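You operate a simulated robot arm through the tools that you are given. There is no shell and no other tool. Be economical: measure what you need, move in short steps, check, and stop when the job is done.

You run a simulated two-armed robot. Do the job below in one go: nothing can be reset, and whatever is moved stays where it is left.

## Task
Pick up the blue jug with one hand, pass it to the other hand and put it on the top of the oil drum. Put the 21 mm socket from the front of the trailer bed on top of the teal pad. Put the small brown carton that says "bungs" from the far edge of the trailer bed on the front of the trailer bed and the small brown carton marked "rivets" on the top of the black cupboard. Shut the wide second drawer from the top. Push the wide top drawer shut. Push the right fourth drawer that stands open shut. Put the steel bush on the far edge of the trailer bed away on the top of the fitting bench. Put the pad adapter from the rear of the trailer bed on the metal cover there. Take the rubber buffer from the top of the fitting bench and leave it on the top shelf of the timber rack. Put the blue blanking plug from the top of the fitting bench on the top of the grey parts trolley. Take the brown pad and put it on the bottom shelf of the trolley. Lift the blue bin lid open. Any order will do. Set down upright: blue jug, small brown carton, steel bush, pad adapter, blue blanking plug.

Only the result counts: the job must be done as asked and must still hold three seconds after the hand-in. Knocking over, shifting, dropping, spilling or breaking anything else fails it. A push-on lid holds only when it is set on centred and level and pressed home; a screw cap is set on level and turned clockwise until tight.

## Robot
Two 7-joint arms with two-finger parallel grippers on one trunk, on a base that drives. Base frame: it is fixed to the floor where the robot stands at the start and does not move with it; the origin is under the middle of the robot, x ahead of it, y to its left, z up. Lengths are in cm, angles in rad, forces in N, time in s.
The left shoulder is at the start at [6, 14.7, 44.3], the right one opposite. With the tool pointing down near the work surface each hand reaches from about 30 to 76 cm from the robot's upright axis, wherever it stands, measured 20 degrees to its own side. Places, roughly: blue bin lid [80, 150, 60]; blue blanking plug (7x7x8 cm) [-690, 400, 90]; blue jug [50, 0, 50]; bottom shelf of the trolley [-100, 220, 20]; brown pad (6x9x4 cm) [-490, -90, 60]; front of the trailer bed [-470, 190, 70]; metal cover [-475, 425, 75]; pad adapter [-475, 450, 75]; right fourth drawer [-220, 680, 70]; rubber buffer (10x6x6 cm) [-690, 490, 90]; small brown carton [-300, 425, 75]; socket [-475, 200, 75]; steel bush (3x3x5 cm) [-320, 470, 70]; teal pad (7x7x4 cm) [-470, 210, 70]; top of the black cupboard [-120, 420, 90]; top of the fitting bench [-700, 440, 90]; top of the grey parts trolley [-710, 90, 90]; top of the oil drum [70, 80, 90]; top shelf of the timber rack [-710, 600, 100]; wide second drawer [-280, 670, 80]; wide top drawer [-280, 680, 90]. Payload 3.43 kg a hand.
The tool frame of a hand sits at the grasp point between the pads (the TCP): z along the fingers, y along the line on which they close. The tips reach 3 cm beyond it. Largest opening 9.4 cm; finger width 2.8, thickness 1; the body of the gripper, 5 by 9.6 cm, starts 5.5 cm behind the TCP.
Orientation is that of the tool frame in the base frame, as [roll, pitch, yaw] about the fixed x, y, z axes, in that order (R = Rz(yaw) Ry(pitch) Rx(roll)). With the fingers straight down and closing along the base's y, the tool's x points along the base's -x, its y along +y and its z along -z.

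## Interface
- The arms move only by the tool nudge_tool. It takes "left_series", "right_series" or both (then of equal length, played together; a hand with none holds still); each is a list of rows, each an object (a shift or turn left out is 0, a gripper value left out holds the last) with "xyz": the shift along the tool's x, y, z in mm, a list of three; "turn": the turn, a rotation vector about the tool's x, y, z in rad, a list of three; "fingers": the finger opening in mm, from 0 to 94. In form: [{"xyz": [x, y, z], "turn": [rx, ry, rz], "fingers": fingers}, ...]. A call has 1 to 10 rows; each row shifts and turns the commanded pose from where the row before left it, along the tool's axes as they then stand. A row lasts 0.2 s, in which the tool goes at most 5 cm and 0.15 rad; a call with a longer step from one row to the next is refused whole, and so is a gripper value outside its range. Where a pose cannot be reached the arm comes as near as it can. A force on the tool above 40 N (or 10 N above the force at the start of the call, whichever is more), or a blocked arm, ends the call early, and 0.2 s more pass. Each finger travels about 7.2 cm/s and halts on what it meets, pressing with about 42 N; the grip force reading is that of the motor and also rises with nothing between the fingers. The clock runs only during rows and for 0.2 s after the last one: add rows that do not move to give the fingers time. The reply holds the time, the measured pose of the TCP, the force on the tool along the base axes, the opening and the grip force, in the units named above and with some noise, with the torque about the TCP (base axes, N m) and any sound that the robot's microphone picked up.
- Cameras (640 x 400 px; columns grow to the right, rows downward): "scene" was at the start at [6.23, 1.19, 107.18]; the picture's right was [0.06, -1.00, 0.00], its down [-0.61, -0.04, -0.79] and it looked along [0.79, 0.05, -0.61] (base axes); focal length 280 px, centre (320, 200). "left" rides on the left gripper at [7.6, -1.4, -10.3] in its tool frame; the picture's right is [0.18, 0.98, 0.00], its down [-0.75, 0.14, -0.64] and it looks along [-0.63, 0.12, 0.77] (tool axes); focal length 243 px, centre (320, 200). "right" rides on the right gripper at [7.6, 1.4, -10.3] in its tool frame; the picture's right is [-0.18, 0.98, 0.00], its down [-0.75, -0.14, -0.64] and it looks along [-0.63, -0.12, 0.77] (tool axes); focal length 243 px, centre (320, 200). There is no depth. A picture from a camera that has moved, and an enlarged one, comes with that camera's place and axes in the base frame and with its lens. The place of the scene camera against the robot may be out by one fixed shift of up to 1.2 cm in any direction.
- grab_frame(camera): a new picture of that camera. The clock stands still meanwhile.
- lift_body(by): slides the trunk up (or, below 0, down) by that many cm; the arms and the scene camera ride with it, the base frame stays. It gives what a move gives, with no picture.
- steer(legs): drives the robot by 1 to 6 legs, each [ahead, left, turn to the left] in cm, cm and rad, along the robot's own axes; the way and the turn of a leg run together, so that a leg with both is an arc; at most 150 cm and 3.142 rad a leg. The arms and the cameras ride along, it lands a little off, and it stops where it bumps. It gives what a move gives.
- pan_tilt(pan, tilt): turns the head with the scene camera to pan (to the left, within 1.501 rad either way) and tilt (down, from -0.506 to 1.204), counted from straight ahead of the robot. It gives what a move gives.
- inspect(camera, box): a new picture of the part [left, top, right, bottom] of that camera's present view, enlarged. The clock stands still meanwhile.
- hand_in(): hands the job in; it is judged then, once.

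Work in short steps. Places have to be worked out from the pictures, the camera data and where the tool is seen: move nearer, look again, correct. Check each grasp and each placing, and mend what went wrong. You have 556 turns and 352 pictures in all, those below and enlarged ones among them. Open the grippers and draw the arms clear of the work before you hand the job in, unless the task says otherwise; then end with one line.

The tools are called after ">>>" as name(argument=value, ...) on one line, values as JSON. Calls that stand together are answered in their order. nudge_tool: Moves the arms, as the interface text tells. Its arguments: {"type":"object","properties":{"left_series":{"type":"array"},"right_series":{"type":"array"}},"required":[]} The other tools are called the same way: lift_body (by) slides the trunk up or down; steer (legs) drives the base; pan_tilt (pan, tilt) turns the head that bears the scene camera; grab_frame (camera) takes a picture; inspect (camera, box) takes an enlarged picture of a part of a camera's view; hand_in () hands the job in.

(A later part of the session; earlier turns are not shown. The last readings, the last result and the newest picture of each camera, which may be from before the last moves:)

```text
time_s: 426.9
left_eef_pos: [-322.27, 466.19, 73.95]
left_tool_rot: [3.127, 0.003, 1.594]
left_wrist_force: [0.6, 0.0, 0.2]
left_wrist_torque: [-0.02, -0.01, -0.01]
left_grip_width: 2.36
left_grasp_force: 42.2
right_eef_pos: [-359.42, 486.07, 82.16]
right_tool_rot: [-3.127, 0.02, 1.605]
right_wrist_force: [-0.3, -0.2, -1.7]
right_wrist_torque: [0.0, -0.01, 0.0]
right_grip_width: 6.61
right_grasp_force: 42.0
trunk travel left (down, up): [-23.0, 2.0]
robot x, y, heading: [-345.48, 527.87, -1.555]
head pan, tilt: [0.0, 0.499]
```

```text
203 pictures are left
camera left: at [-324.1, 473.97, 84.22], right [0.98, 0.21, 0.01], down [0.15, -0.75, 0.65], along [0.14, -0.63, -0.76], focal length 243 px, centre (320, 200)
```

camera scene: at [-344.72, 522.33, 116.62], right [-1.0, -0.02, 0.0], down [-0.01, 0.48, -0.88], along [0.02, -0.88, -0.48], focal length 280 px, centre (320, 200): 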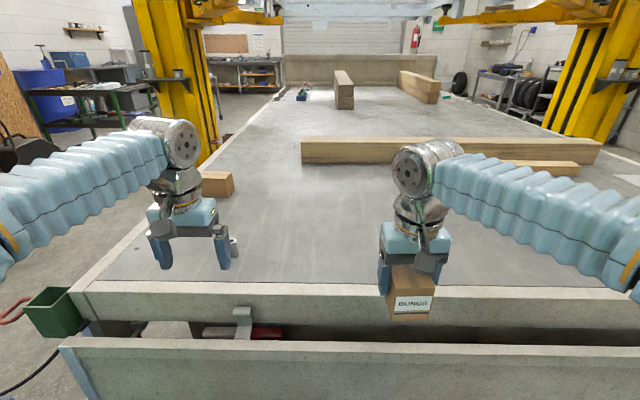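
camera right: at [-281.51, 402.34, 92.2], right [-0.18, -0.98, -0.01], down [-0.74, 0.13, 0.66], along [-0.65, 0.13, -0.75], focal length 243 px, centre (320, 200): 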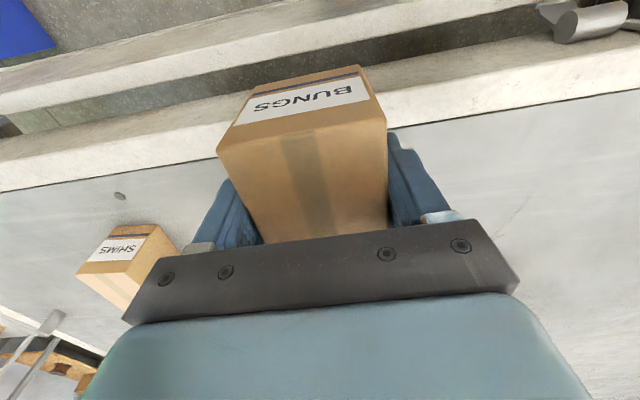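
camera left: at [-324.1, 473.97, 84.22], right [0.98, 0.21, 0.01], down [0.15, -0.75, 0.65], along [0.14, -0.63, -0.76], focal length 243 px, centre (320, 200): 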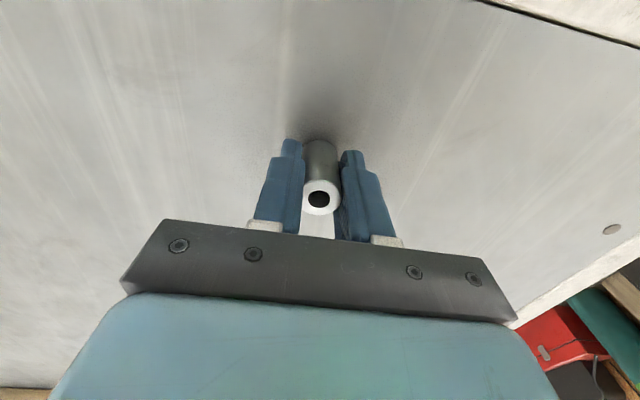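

Bush held. Lift and draw back.

>>> nudge_tool(left_series=[{"xyz": [5, 0, -25]}, {"xyz": [25, 0, -30]}, {"xyz": [40, 0, -25]}, {"xyz": [40, 0, -10]}, {"xyz": [40, 0, 0]}, {"xyz": [40, 0, 0]}, {}])

>>> steer(legs=[[-30, 0, 0], [0, -60, 0]])

>>> pan_tilt(pan=-0.5, tilt=0.4)

>>> grab_frame(camera="scene")

>>> inspect(camera="left", box=[200, 100, 440, 250])

```text
time_s: 428.5
left_eef_pos: [-322.66, 485.27, 83.11]
left_tool_rot: [3.128, 0.002, 1.595]
left_wrist_force: [0.1, 0.8, -1.2]
left_wrist_torque: [0.02, 0.03, 0.03]
left_grip_width: 2.33
left_grasp_force: 41.6
right_eef_pos: [-359.23, 486.14, 82.0]
right_tool_rot: [-3.124, 0.02, 1.605]
right_wrist_force: [-0.7, 0.1, -2.1]
right_wrist_torque: [0.01, 0.03, 0.0]
right_grip_width: 6.6
right_grasp_force: 42.2
trunk travel left (down, up): [-23.0, 2.0]
robot x, y, heading: [-345.84, 528.04, -1.551]
head pan, tilt: [0.0, 0.499]
```

```text
time_s: 433.5
left_eef_pos: [-382.81, 513.96, 83.18]
left_tool_rot: [3.127, 0.003, 1.615]
left_wrist_force: [-0.1, -0.2, -1.3]
left_wrist_torque: [0.01, 0.01, 0.01]
left_grip_width: 2.34
left_grasp_force: 41.7
right_eef_pos: [-419.57, 514.02, 82.05]
right_tool_rot: [-3.127, 0.02, 1.622]
right_wrist_force: [-0.2, 0.5, -0.5]
right_wrist_torque: [0.03, 0.02, 0.01]
right_grip_width: 6.57
right_grasp_force: 42.0
trunk travel left (down, up): [-23.0, 2.0]
robot x, y, heading: [-406.39, 555.74, -1.536]
head pan, tilt: [0.0, 0.499]
```

```text
time_s: 434.5
left_eef_pos: [-382.79, 514.05, 83.1]
left_tool_rot: [3.127, 0.002, 1.614]
left_wrist_force: [0.0, 0.1, -1.5]
left_wrist_torque: [0.0, -0.01, 0.01]
left_grip_width: 2.35
left_grasp_force: 41.9
right_eef_pos: [-419.47, 514.11, 81.99]
right_tool_rot: [-3.125, 0.021, 1.623]
right_wrist_force: [0.6, -0.1, -0.9]
right_wrist_torque: [0.03, -0.03, -0.03]
right_grip_width: 6.58
right_grasp_force: 41.9
trunk travel left (down, up): [-23.0, 2.0]
robot x, y, heading: [-406.33, 556.45, -1.534]
head pan, tilt: [-0.499, 0.4]
```

```text
202 pictures are left
camera scene: at [-410.07, 551.37, 117.54], right [-0.9, 0.44, 0.0], down [0.17, 0.35, -0.92], along [-0.41, -0.83, -0.39], focal length 280 px, centre (320, 200)
```

scene: 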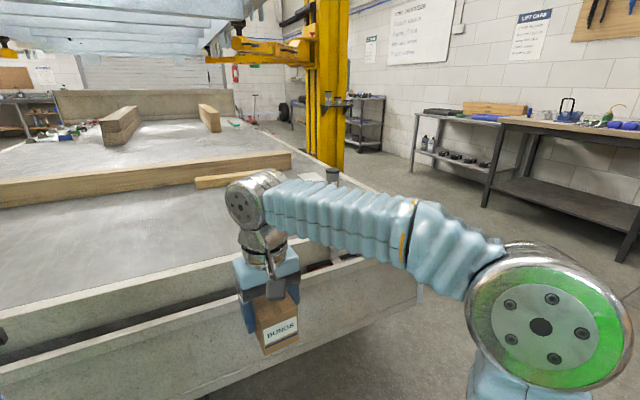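

```text
2.67 times, centred on (320, 175) of left
camera zoom: at [-384.74, 521.59, 93.4], right [0.97, 0.23, 0.01], down [0.16, -0.75, 0.65], along [0.16, -0.63, -0.76], focal length 647 px, centre (320, 267)
```

zoom: 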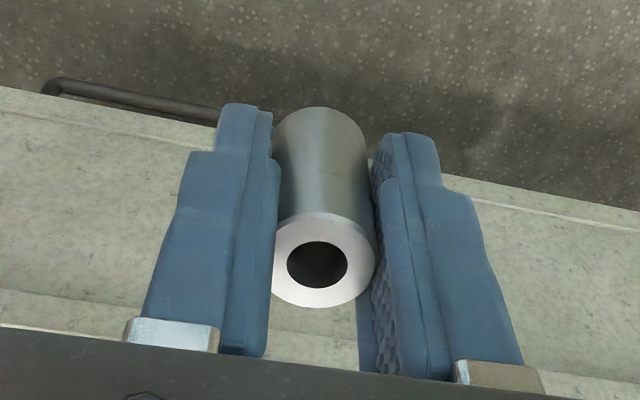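

Bush firmly held. Turn to face −x, drive into the aisle and look at the fitting bench.

>>> steer(legs=[[0, 0, -1.6], [140, 0, 0]])

>>> pan_tilt(pan=0.2, tilt=0.35)

>>> grab_frame(camera="scene")

```text
time_s: 445.3
left_eef_pos: [-588.71, 536.28, 83.13]
left_tool_rot: [3.127, 0.0, -0.019]
left_wrist_force: [0.0, -0.2, -0.6]
left_wrist_torque: [-0.01, 0.02, -0.04]
left_grip_width: 2.34
left_grasp_force: 42.1
right_eef_pos: [-586.36, 572.85, 82.09]
right_tool_rot: [-3.125, 0.021, -0.009]
right_wrist_force: [0.2, 0.1, -1.5]
right_wrist_torque: [0.01, -0.02, 0.04]
right_grip_width: 6.62
right_grasp_force: 42.0
trunk travel left (down, up): [-23.0, 2.0]
robot x, y, heading: [-545.34, 557.39, 3.119]
head pan, tilt: [-0.499, 0.4]
```

```text
time_s: 446.4
left_eef_pos: [-588.68, 536.25, 83.21]
left_tool_rot: [3.129, 0.001, -0.017]
left_wrist_force: [-0.1, 0.7, -1.4]
left_wrist_torque: [-0.03, -0.01, -0.02]
left_grip_width: 2.34
left_grasp_force: 41.7
right_eef_pos: [-586.51, 572.9, 82.07]
right_tool_rot: [-3.126, 0.022, -0.007]
right_wrist_force: [0.2, 0.6, -1.6]
right_wrist_torque: [-0.02, 0.0, 0.02]
right_grip_width: 6.55
right_grasp_force: 42.0
trunk travel left (down, up): [-23.0, 2.0]
robot x, y, heading: [-545.31, 557.28, 3.117]
head pan, tilt: [0.201, 0.351]
```

```text
200 pictures are left
camera scene: at [-550.86, 556.24, 117.99], right [-0.18, 0.98, 0.0], down [0.34, 0.06, -0.94], along [-0.92, -0.17, -0.34], focal length 280 px, centre (320, 200)
```

scene: 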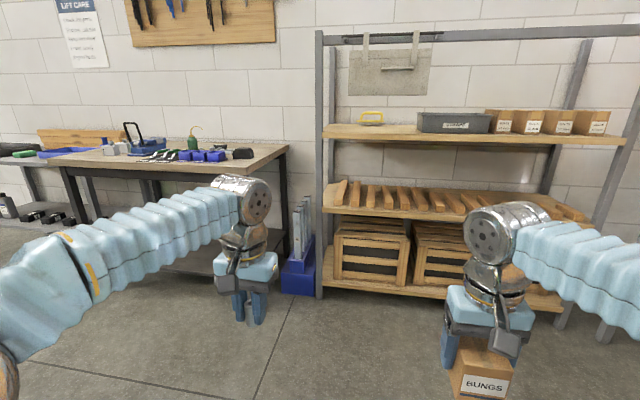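

Raise both hands, then strafe left to y≈470 and look at the bench.

>>> lift_body(by=2)

>>> nudge_tool(left_series=[{"xyz": [8, 0, -40]}, {"xyz": [8, 0, -40]}, {"xyz": [8, 0, -30]}, {}], right_series=[{"xyz": [8, 0, -40]}, {"xyz": [8, 0, -40]}, {"xyz": [8, 0, -30]}, {}])

>>> steer(legs=[[0, 88, 0.02]])

>>> pan_tilt(pan=0, tilt=0.4)

>>> grab_frame(camera="scene")

```text
time_s: 447.0
left_eef_pos: [-588.68, 536.27, 85.11]
left_tool_rot: [3.129, 0.002, -0.016]
left_wrist_force: [0.7, -0.3, -1.5]
left_wrist_torque: [0.0, -0.01, -0.04]
left_grip_width: 2.35
left_grasp_force: 41.6
right_eef_pos: [-586.38, 572.84, 84.02]
right_tool_rot: [-3.127, 0.022, -0.008]
right_wrist_force: [-0.1, 0.4, -1.3]
right_wrist_torque: [0.03, -0.02, 0.0]
right_grip_width: 6.56
right_grasp_force: 42.2
trunk travel left (down, up): [-25.0, 0.0]
robot x, y, heading: [-545.01, 557.38, 3.121]
head pan, tilt: [0.201, 0.351]
```

```text
time_s: 448.0
left_eef_pos: [-586.13, 536.31, 96.26]
left_tool_rot: [3.127, 0.003, -0.019]
left_wrist_force: [0.2, 0.5, -0.4]
left_wrist_torque: [-0.01, 0.0, 0.02]
left_grip_width: 2.36
left_grasp_force: 42.0
right_eef_pos: [-583.77, 572.51, 94.86]
right_tool_rot: [-3.126, 0.023, -0.007]
right_wrist_force: [0.0, 0.6, -1.4]
right_wrist_torque: [0.02, -0.02, 0.03]
right_grip_width: 6.59
right_grasp_force: 42.4
trunk travel left (down, up): [-25.0, 0.0]
robot x, y, heading: [-545.37, 557.36, 3.121]
head pan, tilt: [0.201, 0.351]
```

```text
time_s: 452.8
left_eef_pos: [-586.05, 443.97, 96.19]
left_tool_rot: [3.128, 0.002, 0.01]
left_wrist_force: [-0.6, 0.1, -0.3]
left_wrist_torque: [0.0, -0.01, -0.01]
left_grip_width: 2.34
left_grasp_force: 41.6
right_eef_pos: [-584.84, 480.27, 94.78]
right_tool_rot: [-3.125, 0.022, 0.023]
right_wrist_force: [-0.6, 0.2, -1.7]
right_wrist_torque: [-0.01, 0.01, -0.02]
right_grip_width: 6.61
right_grasp_force: 41.8
trunk travel left (down, up): [-25.0, 0.0]
robot x, y, heading: [-545.99, 466.04, -3.137]
head pan, tilt: [0.201, 0.351]
```

```text
time_s: 453.6
left_eef_pos: [-586.17, 444.08, 96.33]
left_tool_rot: [3.128, 0.002, 0.011]
left_wrist_force: [0.0, 0.0, -0.9]
left_wrist_torque: [0.0, -0.02, 0.01]
left_grip_width: 2.34
left_grasp_force: 42.0
right_eef_pos: [-584.87, 480.49, 94.91]
right_tool_rot: [-3.126, 0.022, 0.02]
right_wrist_force: [0.2, -0.2, -1.0]
right_wrist_torque: [-0.01, -0.02, 0.01]
right_grip_width: 6.61
right_grasp_force: 42.1
trunk travel left (down, up): [-25.0, 0.0]
robot x, y, heading: [-545.94, 466.41, -3.136]
head pan, tilt: [0.0, 0.4]
```

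```text
199 pictures are left
camera scene: at [-551.52, 466.82, 119.54], right [-0.01, 1.0, 0.0], down [0.39, 0.0, -0.92], along [-0.92, -0.01, -0.39], focal length 280 px, centre (320, 200)
```

scene: 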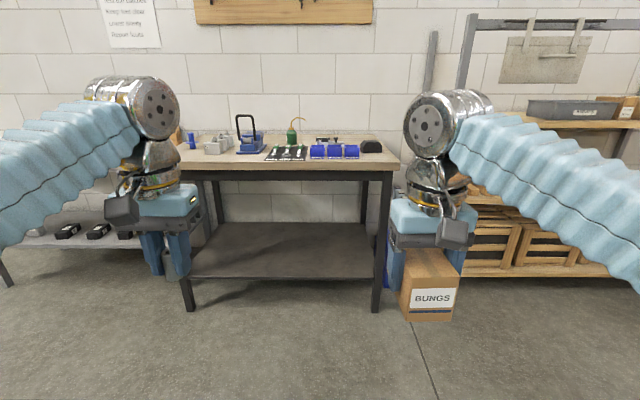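

>>> inspect(camera="scene", box=[170, 100, 410, 190])

```text
2.67 times, centred on (290, 145) of scene
camera zoom: at [-551.52, 466.82, 119.54], right [-0.01, 1.0, 0.0], down [0.39, 0.0, -0.92], along [-0.92, -0.01, -0.39], focal length 747 px, centre (400, 347)
```

zoom: 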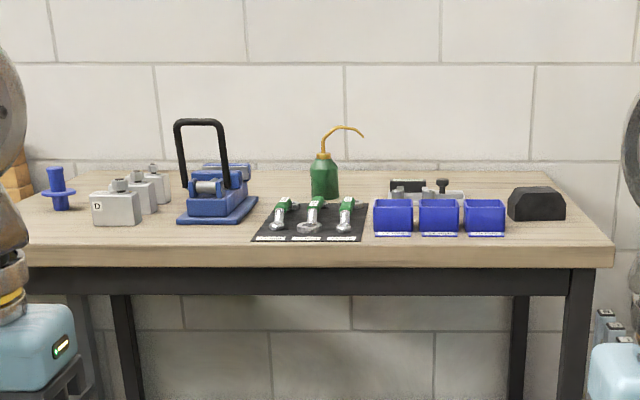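

Bench: front x≈-674, top z≈86, y 387–500. Blue plug at the left end, rubber buffer at the right end. I'll set the bush at about [-681,417] at the front. Drive closer.

>>> steer(legs=[[0, 26, 0], [84, 0, 0]])

>>> grab_frame(camera="left")

>>> grab_frame(camera="scene")

```text
time_s: 459.4
left_eef_pos: [-668.84, 417.2, 96.31]
left_tool_rot: [3.127, 0.001, 0.021]
left_wrist_force: [-0.3, -1.2, -1.0]
left_wrist_torque: [0.01, -0.01, -0.01]
left_grip_width: 2.36
left_grasp_force: 42.1
right_eef_pos: [-667.86, 453.62, 94.75]
right_tool_rot: [-3.126, 0.02, 0.03]
right_wrist_force: [0.5, -0.5, -1.8]
right_wrist_torque: [0.01, -0.03, 0.01]
right_grip_width: 6.59
right_grasp_force: 41.8
trunk travel left (down, up): [-25.0, 0.0]
robot x, y, heading: [-628.7, 439.41, -3.123]
head pan, tilt: [0.0, 0.4]
```

```text
197 pictures are left
camera left: at [-661.26, 418.95, 106.55], right [0.2, -0.98, 0.01], down [-0.75, -0.15, 0.65], along [-0.63, -0.14, -0.76], focal length 243 px, centre (320, 200)
```

left: 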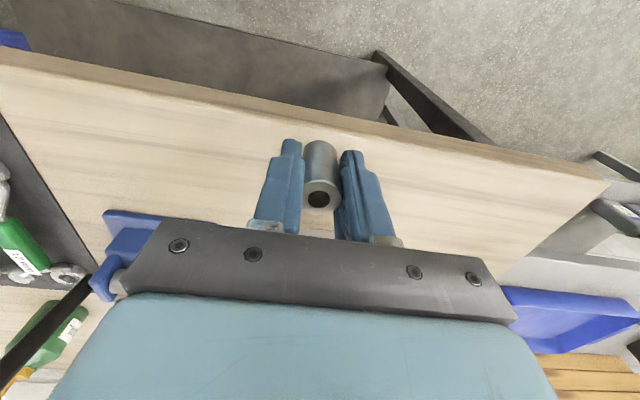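

```text
196 pictures are left
camera scene: at [-634.44, 440.28, 119.54], right [-0.02, 1.0, 0.0], down [0.39, 0.01, -0.92], along [-0.92, -0.02, -0.39], focal length 280 px, centre (320, 200)
```

scene: 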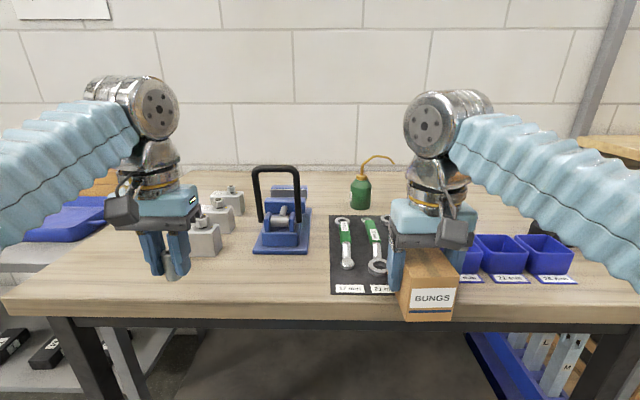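

D-box and press fronts are at x≈-685. Set the bush at [-678.5,419]: move ahead 9.7 cm, lower gently.

>>> nudge_tool(left_series=[{"xyz": [-32, -6, 5]}, {"xyz": [-32, -6, 10]}, {"xyz": [-33, -6, 15]}, {}])

>>> nudge_tool(left_series=[{"xyz": [0, 0, 10]}, {"xyz": [0, 0, 6]}, {}])

>>> inspect(camera="left", box=[160, 60, 480, 260])

```text
time_s: 460.4
left_eef_pos: [-678.78, 419.05, 93.06]
left_tool_rot: [3.127, 0.001, 0.019]
left_wrist_force: [0.2, -0.3, -0.9]
left_wrist_torque: [-0.01, -0.01, 0.0]
left_grip_width: 2.33
left_grasp_force: 42.0
right_eef_pos: [-667.83, 453.57, 94.75]
right_tool_rot: [-3.126, 0.021, 0.03]
right_wrist_force: [-0.8, -0.9, -1.4]
right_wrist_torque: [-0.02, -0.03, 0.03]
right_grip_width: 6.61
right_grasp_force: 42.1
trunk travel left (down, up): [-25.0, 0.0]
robot x, y, heading: [-628.92, 439.79, -3.126]
head pan, tilt: [0.0, 0.4]
```

```text
time_s: 461.2
left_eef_pos: [-678.65, 418.77, 91.74]
left_tool_rot: [3.128, 0.005, 0.019]
left_wrist_force: [-10.8, -3.3, 28.7]
left_wrist_torque: [0.09, 0.27, 0.06]
left_grip_width: 2.36
left_grasp_force: 41.5
right_eef_pos: [-667.77, 453.48, 94.83]
right_tool_rot: [-3.126, 0.023, 0.029]
right_wrist_force: [0.6, 0.0, -1.7]
right_wrist_torque: [-0.02, -0.03, 0.03]
right_grip_width: 6.59
right_grasp_force: 42.3
trunk travel left (down, up): [-25.0, 0.0]
robot x, y, heading: [-628.56, 439.55, -3.125]
head pan, tilt: [0.0, 0.4]
```

```text
2.00 times, centred on (320, 160) of left
camera zoom: at [-671.07, 420.55, 101.93], right [0.2, -0.98, 0.01], down [-0.75, -0.15, 0.65], along [-0.63, -0.14, -0.76], focal length 485 px, centre (320, 280)
```

zoom: 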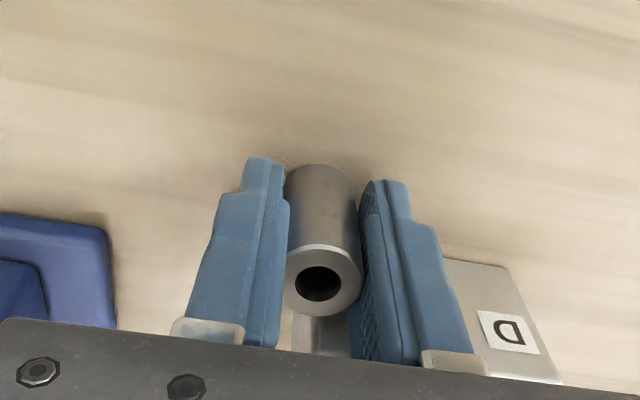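

Contact (bench top ≈87.8). Ease, open partly, and rise.

>>> nudge_tool(left_series=[{"xyz": [0, 0, -2]}, {"fingers": 45}, {}, {}, {"xyz": [0, 0, -25]}, {"xyz": [0, 0, -30]}, {"xyz": [30, 0, 0]}, {"xyz": [40, 0, 0], "fingers": 94}, {}])

>>> grab_frame(camera="left")

>>> grab_frame(camera="scene")

```text
time_s: 463.2
left_eef_pos: [-671.61, 418.82, 95.46]
left_tool_rot: [3.127, 0.001, 0.019]
left_wrist_force: [0.8, -0.3, -0.7]
left_wrist_torque: [0.02, 0.03, -0.02]
left_grip_width: 9.42
left_grasp_force: 0.3
left hand out of reach, approached as far as the arm can: row 6
right_eef_pos: [-667.89, 453.42, 95.0]
right_tool_rot: [-3.126, 0.021, 0.029]
right_wrist_force: [0.3, -0.3, -1.4]
right_wrist_torque: [-0.02, 0.0, 0.03]
right_grip_width: 6.58
right_grasp_force: 42.0
trunk travel left (down, up): [-25.0, 0.0]
robot x, y, heading: [-628.47, 439.66, -3.123]
head pan, tilt: [0.0, 0.4]
```

```text
194 pictures are left
camera left: at [-664.01, 420.52, 105.78], right [0.2, -0.98, 0.01], down [-0.75, -0.15, 0.65], along [-0.63, -0.14, -0.76], focal length 243 px, centre (320, 200)
```

left: 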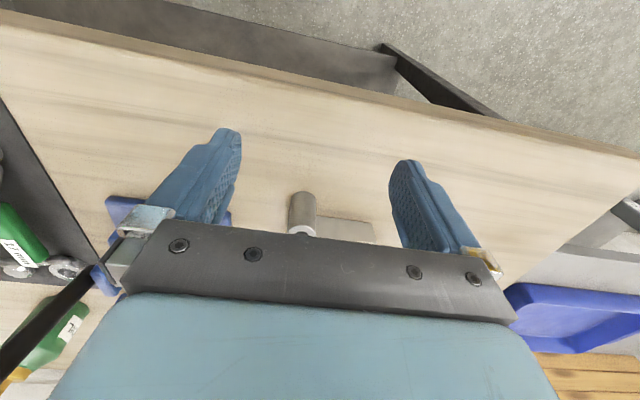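

```text
193 pictures are left
camera scene: at [-634.41, 440.28, 119.54], right [-0.02, 1.0, 0.0], down [0.39, 0.01, -0.92], along [-0.92, -0.02, -0.39], focal length 280 px, centre (320, 200)
```

scene: 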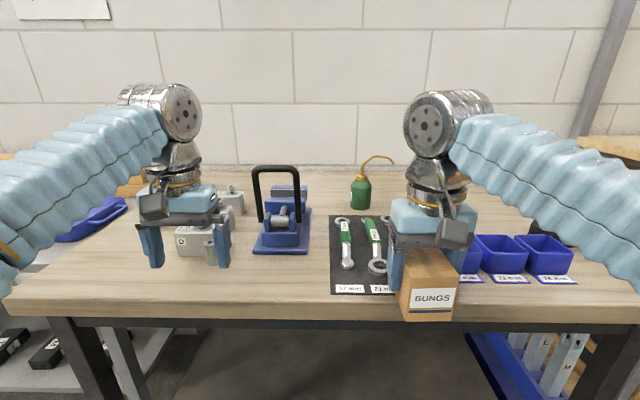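

The bush stands. Now look closely at the blue blanking plug at the left end of the bench.

>>> nudge_tool(left_series=[{"xyz": [30, 20, 0]}, {"xyz": [20, 40, 0]}, {}])

>>> steer(legs=[[0, 18, -0.018]])

>>> grab_frame(camera="left")

>>> inspect(camera="scene", box=[60, 120, 340, 320])

```text
time_s: 464.0
left_eef_pos: [-666.37, 412.76, 95.34]
left_tool_rot: [3.128, 0.001, 0.021]
left_wrist_force: [0.0, -0.5, -0.4]
left_wrist_torque: [-0.02, 0.03, 0.02]
left_grip_width: 9.39
left_grasp_force: 0.2
right_eef_pos: [-667.83, 453.6, 94.78]
right_tool_rot: [-3.126, 0.021, 0.03]
right_wrist_force: [1.0, -0.4, -1.5]
right_wrist_torque: [-0.02, 0.0, 0.01]
right_grip_width: 6.55
right_grasp_force: 41.6
trunk travel left (down, up): [-25.0, 0.0]
robot x, y, heading: [-628.82, 439.47, -3.124]
head pan, tilt: [0.0, 0.4]
```

```text
time_s: 465.5
left_eef_pos: [-666.89, 395.54, 95.37]
left_tool_rot: [3.127, 0.001, 0.001]
left_wrist_force: [-0.5, -0.5, -0.1]
left_wrist_torque: [-0.01, 0.03, -0.03]
left_grip_width: 9.41
left_grasp_force: 0.1
right_eef_pos: [-667.49, 436.29, 94.86]
right_tool_rot: [-3.125, 0.019, 0.01]
right_wrist_force: [-0.3, 0.6, -2.0]
right_wrist_torque: [0.0, -0.04, 0.0]
right_grip_width: 6.58
right_grasp_force: 42.0
trunk travel left (down, up): [-25.0, 0.0]
robot x, y, heading: [-628.39, 421.73, 3.141]
head pan, tilt: [0.0, 0.4]
```

```text
192 pictures are left
camera left: at [-659.29, 397.23, 105.67], right [0.18, -0.98, 0.01], down [-0.75, -0.13, 0.65], along [-0.63, -0.13, -0.76], focal length 243 px, centre (320, 200)
```

left: 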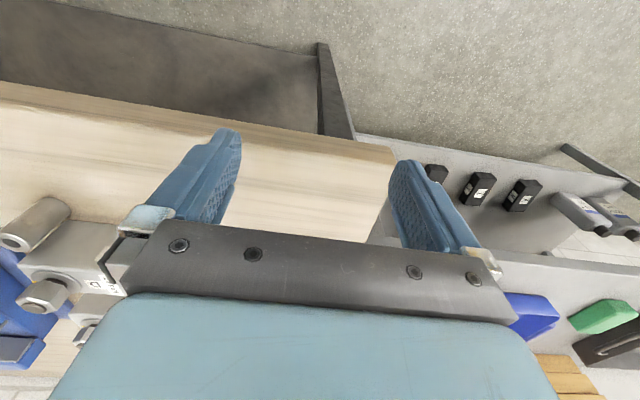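

```text
2.00 times, centred on (200, 220) of scene
camera zoom: at [-634.31, 422.42, 119.54], right [0.0, 1.0, 0.0], down [0.39, 0.0, -0.92], along [-0.92, 0.0, -0.39], focal length 560 px, centre (560, 160)
```

zoom: 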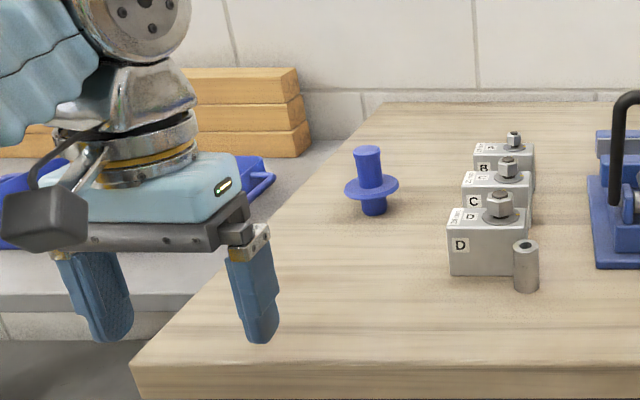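

Plug at [-693,400.4]: knob z 91.5–96 above a flange. I pull the right hand (BUNGS) back, move the robot into place, and bring the left hand over the knob.

>>> nudge_tool(right_series=[{"xyz": [30, 0, -5]}, {"xyz": [30, 0, -5]}, {}])

>>> steer(legs=[[0, 6, 0], [13, 0, 0]])

>>> grab_frame(camera="left")

>>> grab_frame(camera="scene")

```text
time_s: 466.3
left_eef_pos: [-666.85, 395.57, 95.41]
left_tool_rot: [3.127, 0.001, -0.001]
left_wrist_force: [0.6, -0.2, 0.2]
left_wrist_torque: [0.0, 0.02, 0.02]
left_grip_width: 9.4
left_grasp_force: 0.1
right_eef_pos: [-661.51, 436.29, 95.87]
right_tool_rot: [-3.126, 0.02, 0.011]
right_wrist_force: [-0.3, 0.6, -1.6]
right_wrist_torque: [0.02, -0.04, 0.0]
right_grip_width: 6.57
right_grasp_force: 41.8
trunk travel left (down, up): [-25.0, 0.0]
robot x, y, heading: [-628.7, 421.63, 3.141]
head pan, tilt: [0.0, 0.4]
```

```text
time_s: 468.2
left_eef_pos: [-680.15, 389.76, 95.49]
left_tool_rot: [3.128, 0.002, 0.0]
left_wrist_force: [-0.1, -0.1, 0.8]
left_wrist_torque: [0.04, 0.0, 0.01]
left_grip_width: 9.39
left_grasp_force: 0.1
right_eef_pos: [-674.66, 430.47, 95.81]
right_tool_rot: [-3.125, 0.021, 0.006]
right_wrist_force: [0.1, -0.3, -1.3]
right_wrist_torque: [-0.01, -0.01, -0.01]
right_grip_width: 6.56
right_grasp_force: 41.9
trunk travel left (down, up): [-25.0, 0.0]
robot x, y, heading: [-642.1, 415.75, 3.134]
head pan, tilt: [0.0, 0.4]
```

```text
190 pictures are left
camera left: at [-672.5, 391.38, 105.67], right [0.18, -0.98, 0.01], down [-0.75, -0.13, 0.65], along [-0.63, -0.13, -0.76], focal length 243 px, centre (320, 200)
```

left: 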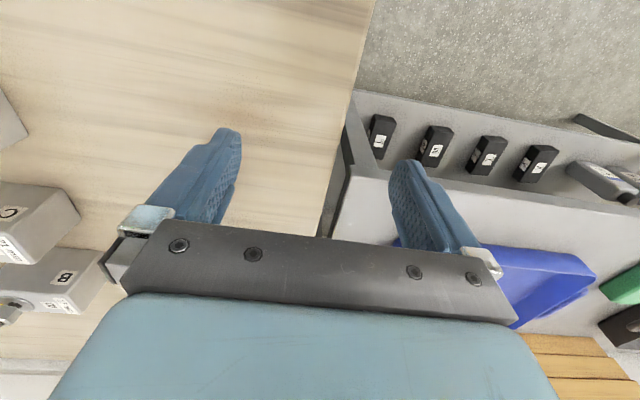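

```text
189 pictures are left
camera scene: at [-647.44, 416.5, 119.54], right [0.01, 1.0, 0.0], down [0.39, 0.0, -0.92], along [-0.92, 0.01, -0.39], focal length 280 px, centre (320, 200)
```

scene: 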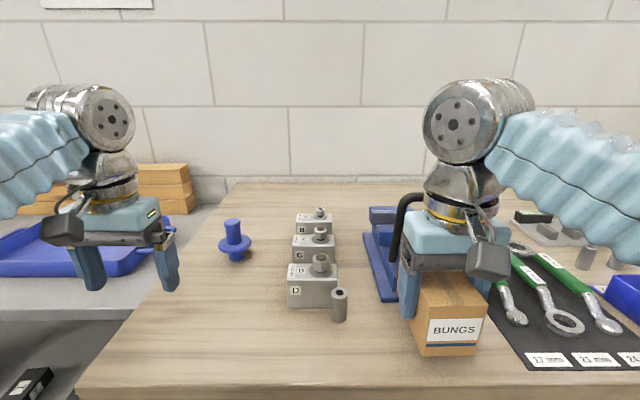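

Slide the open left hand horizontally so the fingers straddle the knob above its flange: first sideways, then ahead.

>>> nudge_tool(left_series=[{"xyz": [0, -37, 0]}, {"xyz": [0, -37, 1]}, {"xyz": [0, -36, 1]}, {}])

>>> grab_frame(camera="left")

```text
time_s: 469.2
left_eef_pos: [-680.28, 400.76, 94.84]
left_tool_rot: [3.127, 0.0, -0.002]
left_wrist_force: [0.0, 1.2, 0.6]
left_wrist_torque: [-0.03, 0.03, -0.03]
left_grip_width: 9.43
left_grasp_force: 0.2
right_eef_pos: [-674.71, 430.49, 95.92]
right_tool_rot: [-3.126, 0.022, 0.008]
right_wrist_force: [0.3, 0.2, -0.8]
right_wrist_torque: [-0.01, -0.01, -0.01]
right_grip_width: 6.57
right_grasp_force: 42.5
trunk travel left (down, up): [-25.0, 0.0]
robot x, y, heading: [-641.63, 416.08, 3.131]
head pan, tilt: [0.0, 0.4]
```

```text
188 pictures are left
camera left: at [-672.62, 402.41, 105.14], right [0.18, -0.98, 0.01], down [-0.75, -0.13, 0.65], along [-0.63, -0.13, -0.76], focal length 243 px, centre (320, 200)
```

left: 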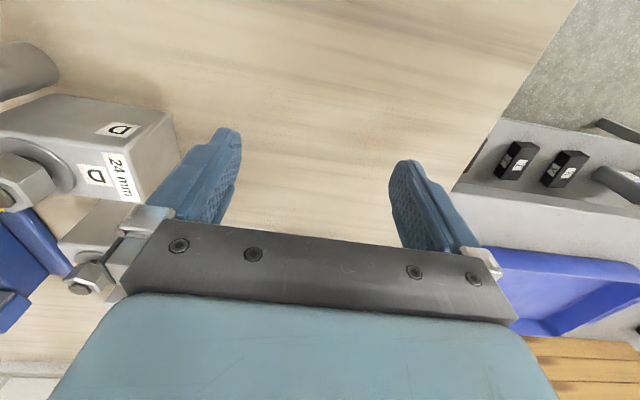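

>>> nudge_tool(left_series=[{"xyz": [-40, 0, -5]}, {"xyz": [-40, 0, 0]}, {"xyz": [-25, 0, 0]}, {}])

>>> grab_frame(camera="left")

>>> inspect(camera="scene", box=[140, 160, 360, 340])

```text
time_s: 470.2
left_eef_pos: [-690.63, 400.79, 95.55]
left_tool_rot: [3.127, 0.002, -0.003]
left_wrist_force: [-0.2, 1.4, -0.3]
left_wrist_torque: [-0.01, 0.0, -0.02]
left_grip_width: 9.42
left_grasp_force: 0.1
right_eef_pos: [-674.72, 430.46, 95.81]
right_tool_rot: [-3.126, 0.022, 0.007]
right_wrist_force: [-0.1, -0.2, -1.6]
right_wrist_torque: [0.0, -0.09, 0.01]
right_grip_width: 6.58
right_grasp_force: 42.3
trunk travel left (down, up): [-25.0, 0.0]
robot x, y, heading: [-641.8, 415.94, 3.133]
head pan, tilt: [0.0, 0.4]
```

```text
187 pictures are left
camera left: at [-683.01, 402.38, 105.87], right [0.18, -0.98, 0.01], down [-0.75, -0.13, 0.65], along [-0.63, -0.13, -0.76], focal length 243 px, centre (320, 200)
```

left: 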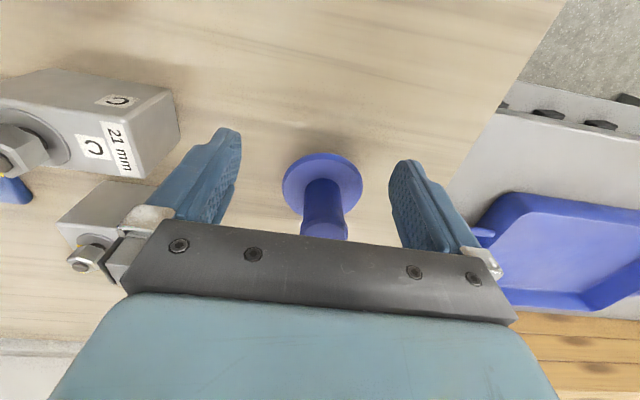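

```text
2.22 times, centred on (250, 250) of scene
camera zoom: at [-647.48, 416.51, 119.54], right [0.01, 1.0, 0.0], down [0.39, 0.0, -0.92], along [-0.92, 0.01, -0.39], focal length 622 px, centre (476, 89)
```

zoom: 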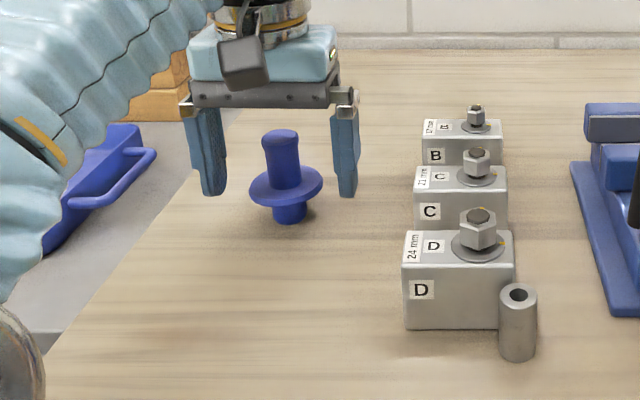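

>>> nudge_tool(left_series=[{"xyz": [-20, 3, 2]}, {}, {"fingers": 0}, {}, {}, {}, {}])

>>> grab_frame(camera="left")

```text
time_s: 471.8
left_eef_pos: [-692.44, 400.55, 94.94]
left_tool_rot: [3.131, -0.011, -0.001]
left_wrist_force: [0.5, 0.1, 0.8]
left_wrist_torque: [-0.01, -0.02, 0.02]
left_grip_width: 0.01
left_grasp_force: 33.6
left hand out of reach, approached as far as the arm can: row 1
right_eef_pos: [-674.56, 430.48, 95.9]
right_tool_rot: [-3.126, 0.021, 0.009]
right_wrist_force: [-0.1, 0.0, -2.4]
right_wrist_torque: [0.01, -0.03, 0.0]
right_grip_width: 6.59
right_grasp_force: 42.2
trunk travel left (down, up): [-25.0, 0.0]
robot x, y, heading: [-641.83, 415.6, 3.137]
head pan, tilt: [0.0, 0.4]
```

```text
185 pictures are left
camera left: at [-684.9, 402.08, 105.35], right [0.18, -0.98, 0.01], down [-0.76, -0.13, 0.63], along [-0.62, -0.13, -0.77], focal length 243 px, centre (320, 200)
```

left: 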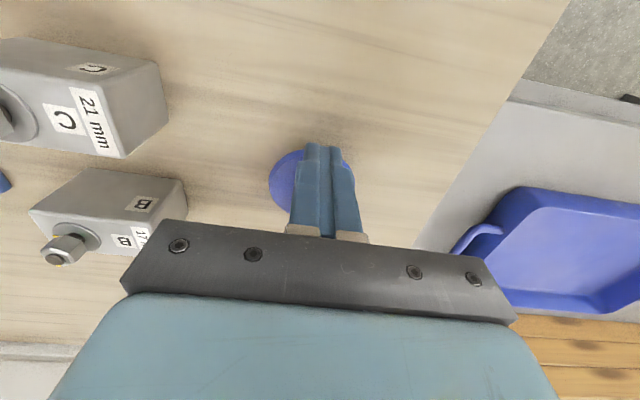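

The fingers closed just short of the knob (axis ≈x -695.2). Reopen, tilt the tool 0.3 rad forward to gain reach, and advance.

>>> nudge_tool(left_series=[{"fingers": 94}, {}, {}, {"xyz": [0, 0, -4], "turn": [0, -0.15, 0]}, {"xyz": [-14, 0, 2], "turn": [0, -0.15, 0]}, {"xyz": [-15, 0, 4]}, {}])

>>> grab_frame(camera="left")

>>> inspect(camera="scene", box=[140, 160, 360, 340])

```text
time_s: 473.4
left_eef_pos: [-695.42, 400.68, 95.89]
left_tool_rot: [3.126, 0.302, -0.007]
left_wrist_force: [-0.1, -0.1, 0.3]
left_wrist_torque: [-0.02, 0.01, -0.01]
left_grip_width: 9.42
left_grasp_force: 0.0
right_eef_pos: [-674.6, 430.51, 95.85]
right_tool_rot: [-3.125, 0.021, 0.007]
right_wrist_force: [-0.6, -0.2, -2.3]
right_wrist_torque: [0.0, -0.05, 0.0]
right_grip_width: 6.61
right_grasp_force: 42.5
trunk travel left (down, up): [-25.0, 0.0]
robot x, y, heading: [-641.67, 415.48, 3.136]
head pan, tilt: [0.0, 0.4]
```

```text
184 pictures are left
camera left: at [-685.25, 402.19, 103.43], right [0.17, -0.98, -0.04], down [-0.53, -0.13, 0.84], along [-0.83, -0.12, -0.54], focal length 243 px, centre (320, 200)
```

left: 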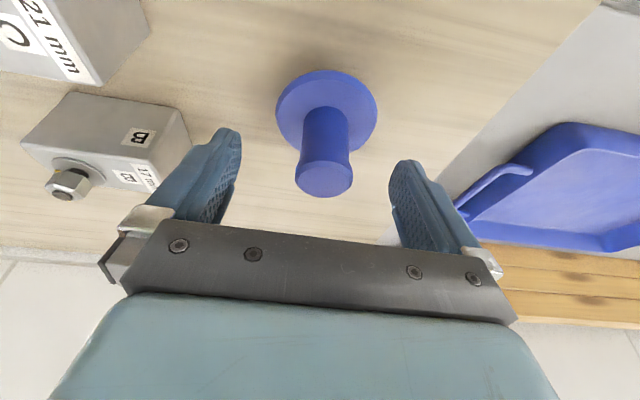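

```text
2.22 times, centred on (250, 250) of scene
camera zoom: at [-647.48, 416.5, 119.54], right [0.01, 1.0, 0.0], down [0.39, 0.0, -0.92], along [-0.92, 0.01, -0.39], focal length 622 px, centre (476, 89)
```

zoom: 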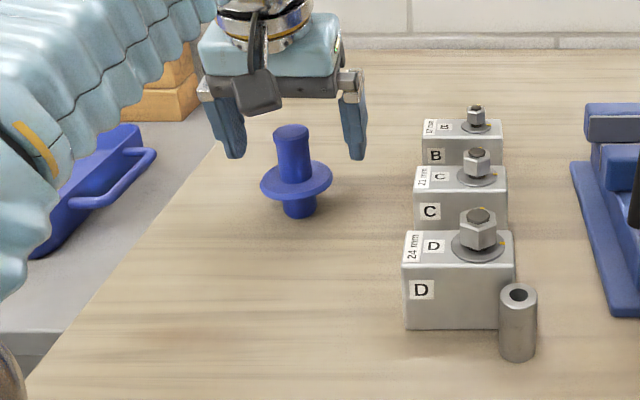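

Now the knob is between the fingers. Lower 5 mm and close.

>>> nudge_tool(left_series=[{"xyz": [1, -4, 6]}, {"fingers": 0}, {}, {}, {}, {}])

>>> grab_frame(camera="left")

```text
time_s: 474.8
left_eef_pos: [-695.72, 401.02, 95.27]
left_tool_rot: [3.126, 0.299, -0.006]
left_wrist_force: [0.2, 1.2, 0.3]
left_wrist_torque: [0.0, 0.01, -0.01]
left_grip_width: 2.84
left_grasp_force: 42.7
right_eef_pos: [-674.6, 430.42, 95.78]
right_tool_rot: [-3.125, 0.021, 0.008]
right_wrist_force: [-0.5, -0.1, -1.9]
right_wrist_torque: [-0.02, -0.01, -0.04]
right_grip_width: 6.6
right_grasp_force: 42.0
trunk travel left (down, up): [-25.0, 0.0]
robot x, y, heading: [-641.37, 415.57, 3.132]
head pan, tilt: [0.0, 0.4]
```

```text
182 pictures are left
camera left: at [-685.38, 402.56, 102.86], right [0.17, -0.98, -0.04], down [-0.53, -0.13, 0.84], along [-0.83, -0.12, -0.54], focal length 243 px, centre (320, 200)
```

left: 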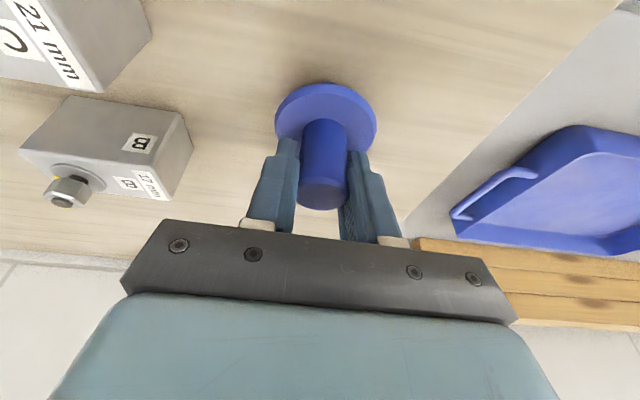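

Plug held (2.8 cm). Lift while drawing back.

>>> nudge_tool(left_series=[{"xyz": [6, 0, -12]}, {"xyz": [9, 0, -11]}, {"xyz": [9, 0, -11]}, {"xyz": [12, 0, -11]}, {"xyz": [20, 0, -11]}, {"xyz": [30, 0, -9]}, {}])

>>> steer(legs=[[-55, 0, 0]])

>>> grab_frame(camera="scene")

```text
time_s: 476.4
left_eef_pos: [-685.32, 401.26, 98.98]
left_tool_rot: [3.125, 0.302, -0.008]
left_wrist_force: [0.3, 0.0, -0.9]
left_wrist_torque: [-0.01, 0.0, -0.01]
left_grip_width: 2.84
left_grasp_force: 41.8
right_eef_pos: [-674.49, 430.43, 95.79]
right_tool_rot: [-3.125, 0.02, 0.007]
right_wrist_force: [-0.2, 0.2, -1.5]
right_wrist_torque: [0.0, -0.02, 0.0]
right_grip_width: 6.6
right_grasp_force: 42.2
trunk travel left (down, up): [-25.0, 0.0]
robot x, y, heading: [-641.78, 415.68, 3.136]
head pan, tilt: [0.0, 0.4]
```

```text
time_s: 479.6
left_eef_pos: [-629.17, 400.93, 99.09]
left_tool_rot: [3.126, 0.302, -0.012]
left_wrist_force: [-0.1, 0.2, -1.5]
left_wrist_torque: [0.0, -0.02, 0.03]
left_grip_width: 2.85
left_grasp_force: 42.1
right_eef_pos: [-618.3, 430.23, 95.86]
right_tool_rot: [-3.125, 0.022, 0.004]
right_wrist_force: [-0.5, 0.0, -2.2]
right_wrist_torque: [-0.01, -0.04, 0.06]
right_grip_width: 6.58
right_grasp_force: 42.1
trunk travel left (down, up): [-25.0, 0.0]
robot x, y, heading: [-585.57, 415.38, 3.138]
head pan, tilt: [0.0, 0.4]
```

```text
181 pictures are left
camera scene: at [-591.25, 416.1, 119.54], right [0.01, 1.0, 0.0], down [0.39, 0.0, -0.92], along [-0.92, 0.01, -0.39], focal length 280 px, centre (320, 200)
```

scene: 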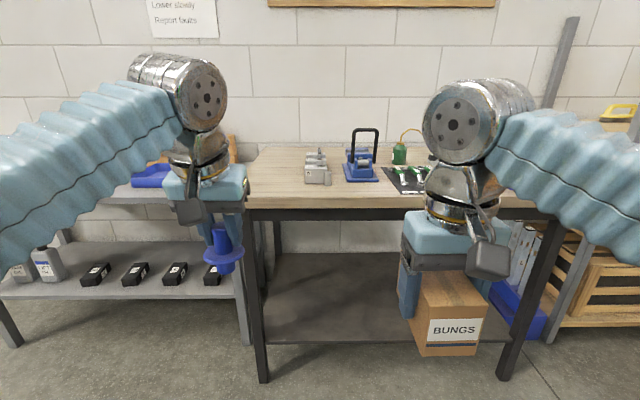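

Plug and carton in hand. Look along the aisle toward −y before driving.

>>> pan_tilt(pan=1.4, tilt=0.3)

>>> grab_frame(camera="scene")

```text
time_s: 481.1
left_eef_pos: [-629.24, 400.99, 99.11]
left_tool_rot: [3.125, 0.302, -0.011]
left_wrist_force: [0.6, -0.2, -1.0]
left_wrist_torque: [0.0, 0.0, 0.05]
left_grip_width: 2.86
left_grasp_force: 41.5
right_eef_pos: [-618.28, 430.27, 95.85]
right_tool_rot: [-3.128, 0.022, 0.005]
right_wrist_force: [-0.5, 0.4, -2.2]
right_wrist_torque: [0.01, -0.01, 0.0]
right_grip_width: 6.58
right_grasp_force: 42.0
trunk travel left (down, up): [-25.0, 0.0]
robot x, y, heading: [-585.71, 415.19, 3.136]
head pan, tilt: [1.4, 0.3]
```

```text
180 pictures are left
camera scene: at [-583.66, 406.82, 120.47], right [-0.98, 0.18, 0.0], down [0.05, 0.29, -0.96], along [-0.17, -0.94, -0.3], focal length 280 px, centre (320, 200)
```

scene: 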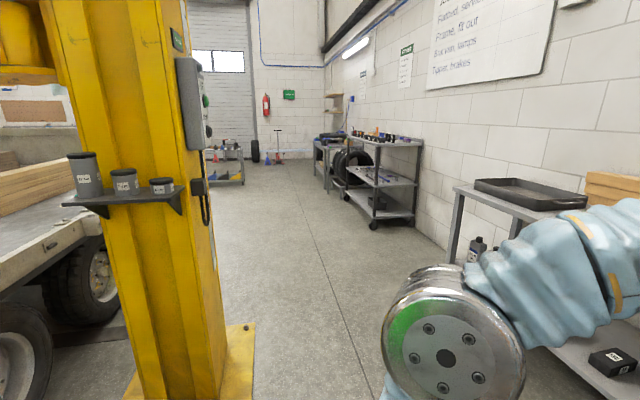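

Post plate edge x≈-569, benches beyond x=-672: the lane centre is x≈-615. Turn to face −y and drive to y≈160.

>>> steer(legs=[[0, 0, 1.575], [0, -30, 0], [140, 0, 0], [110, 0, 0]])

>>> pan_tilt(pan=-0.5, tilt=0.4)

>>> grab_frame(camera="scene")

```text
time_s: 498.7
left_eef_pos: [-596.66, 125.84, 99.06]
left_tool_rot: [3.126, 0.302, 1.579]
left_wrist_force: [0.2, -0.1, -1.4]
left_wrist_torque: [0.03, 0.02, 0.01]
left_grip_width: 2.82
left_grasp_force: 41.9
right_eef_pos: [-626.04, 136.34, 95.81]
right_tool_rot: [-3.126, 0.022, 1.593]
right_wrist_force: [-0.2, -0.2, -1.6]
right_wrist_torque: [0.02, -0.04, 0.0]
right_grip_width: 6.58
right_grasp_force: 42.0
trunk travel left (down, up): [-25.0, 0.0]
robot x, y, heading: [-611.79, 169.16, -1.568]
head pan, tilt: [1.4, 0.3]
```

```text
time_s: 500.6
left_eef_pos: [-596.65, 125.79, 98.97]
left_tool_rot: [3.126, 0.303, 1.579]
left_wrist_force: [0.0, -0.7, -0.5]
left_wrist_torque: [-0.01, -0.03, -0.01]
left_grip_width: 2.83
left_grasp_force: 41.8
right_eef_pos: [-626.09, 136.22, 95.83]
right_tool_rot: [-3.126, 0.02, 1.593]
right_wrist_force: [0.0, -0.7, -1.9]
right_wrist_torque: [0.04, -0.04, -0.02]
right_grip_width: 6.61
right_grasp_force: 42.1
trunk travel left (down, up): [-25.0, 0.0]
robot x, y, heading: [-612.0, 169.41, -1.56]
head pan, tilt: [-0.499, 0.4]
```

```text
179 pictures are left
camera scene: at [-615.65, 164.77, 119.54], right [-0.88, 0.47, 0.0], down [0.18, 0.34, -0.92], along [-0.43, -0.81, -0.39], focal length 280 px, centre (320, 200)
```

scene: 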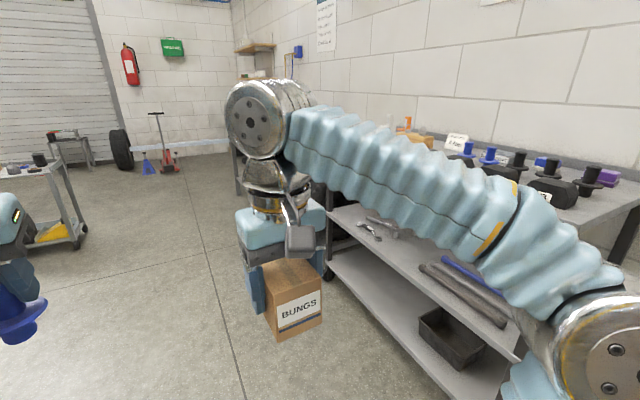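

Move 25 cm away (+x), then turn to face the parts trolley.

>>> steer(legs=[[0, 25, 0], [20, 0, 0], [0, 0, -1.57]])

>>> pan_tilt(pan=0, tilt=0.45)

>>> grab_frame(camera="scene")

```text
time_s: 507.5
left_eef_pos: [-630.37, 135.64, 99.09]
left_tool_rot: [3.126, 0.302, -0.023]
left_wrist_force: [0.2, -0.5, -0.5]
left_wrist_torque: [-0.01, 0.0, 0.0]
left_grip_width: 2.83
left_grasp_force: 42.0
right_eef_pos: [-619.16, 164.72, 95.84]
right_tool_rot: [-3.126, 0.022, -0.008]
right_wrist_force: [0.0, 0.2, -1.9]
right_wrist_torque: [-0.01, -0.07, -0.03]
right_grip_width: 6.57
right_grasp_force: 42.1
trunk travel left (down, up): [-25.0, 0.0]
robot x, y, heading: [-586.14, 149.18, 3.121]
head pan, tilt: [-0.499, 0.4]
```

```text
time_s: 508.4
left_eef_pos: [-630.42, 135.61, 99.04]
left_tool_rot: [3.125, 0.303, -0.024]
left_wrist_force: [-0.6, 0.3, -1.6]
left_wrist_torque: [-0.02, 0.04, 0.0]
left_grip_width: 2.82
left_grasp_force: 42.6
right_eef_pos: [-619.13, 164.69, 95.79]
right_tool_rot: [-3.124, 0.02, -0.009]
right_wrist_force: [0.3, 0.7, -2.2]
right_wrist_torque: [0.0, -0.08, 0.02]
right_grip_width: 6.61
right_grasp_force: 42.4
trunk travel left (down, up): [-25.0, 0.0]
robot x, y, heading: [-586.41, 149.12, 3.121]
head pan, tilt: [0.0, 0.45]
```

```text
178 pictures are left
camera scene: at [-592.17, 150.31, 119.07], right [0.02, 1.0, 0.0], down [0.44, -0.01, -0.9], along [-0.9, 0.02, -0.44], focal length 280 px, centre (320, 200)
```

scene: 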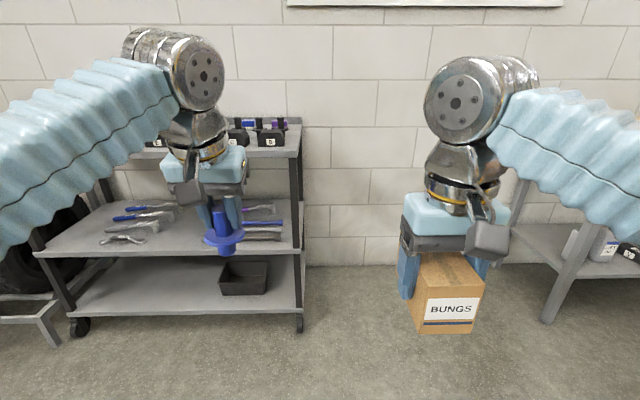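

>>> steer(legs=[[0, 45, 0.02], [22, 0, 0]])

>>> pan_tilt(pan=0, tilt=0.4)

>>> grab_frame(camera="scene")

```text
time_s: 512.4
left_eef_pos: [-652.6, 89.84, 99.11]
left_tool_rot: [3.125, 0.301, -0.015]
left_wrist_force: [-0.7, 0.5, -1.4]
left_wrist_torque: [0.0, 0.0, -0.01]
left_grip_width: 2.84
left_grasp_force: 42.2
right_eef_pos: [-641.5, 119.0, 95.84]
right_tool_rot: [-3.125, 0.019, 0.001]
right_wrist_force: [0.2, -0.8, -2.2]
right_wrist_torque: [-0.01, -0.01, 0.01]
right_grip_width: 6.59
right_grasp_force: 42.0
trunk travel left (down, up): [-25.0, 0.0]
robot x, y, heading: [-608.93, 103.95, 3.127]
head pan, tilt: [0.0, 0.45]
```

```text
time_s: 513.0
left_eef_pos: [-652.56, 89.75, 99.01]
left_tool_rot: [3.126, 0.302, -0.013]
left_wrist_force: [0.3, -0.4, -0.3]
left_wrist_torque: [0.02, 0.0, 0.03]
left_grip_width: 2.81
left_grasp_force: 41.2
right_eef_pos: [-641.56, 118.95, 95.8]
right_tool_rot: [-3.126, 0.021, 0.001]
right_wrist_force: [-0.4, 0.5, -1.4]
right_wrist_torque: [-0.05, -0.06, -0.02]
right_grip_width: 6.6
right_grasp_force: 42.0
trunk travel left (down, up): [-25.0, 0.0]
robot x, y, heading: [-608.87, 103.88, 3.125]
head pan, tilt: [0.0, 0.4]
```

```text
177 pictures are left
camera scene: at [-614.48, 104.79, 119.54], right [0.01, 1.0, 0.0], down [0.39, -0.01, -0.92], along [-0.92, 0.01, -0.39], focal length 280 px, centre (320, 200)
```

scene: 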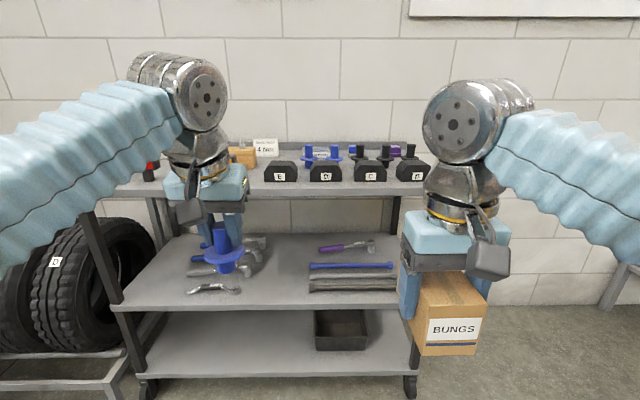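

>>> inspect(camera="scene", box=[100, 110, 460, 250])

```text
1.78 times, centred on (280, 180) of scene
camera zoom: at [-614.48, 104.79, 119.54], right [0.01, 1.0, 0.0], down [0.39, -0.01, -0.92], along [-0.92, 0.01, -0.39], focal length 498 px, centre (391, 236)
```

zoom: 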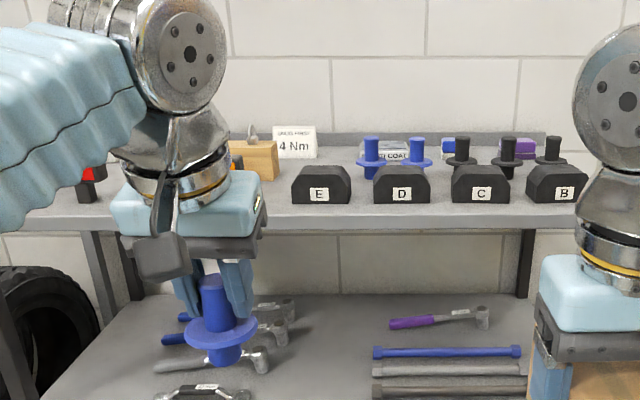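

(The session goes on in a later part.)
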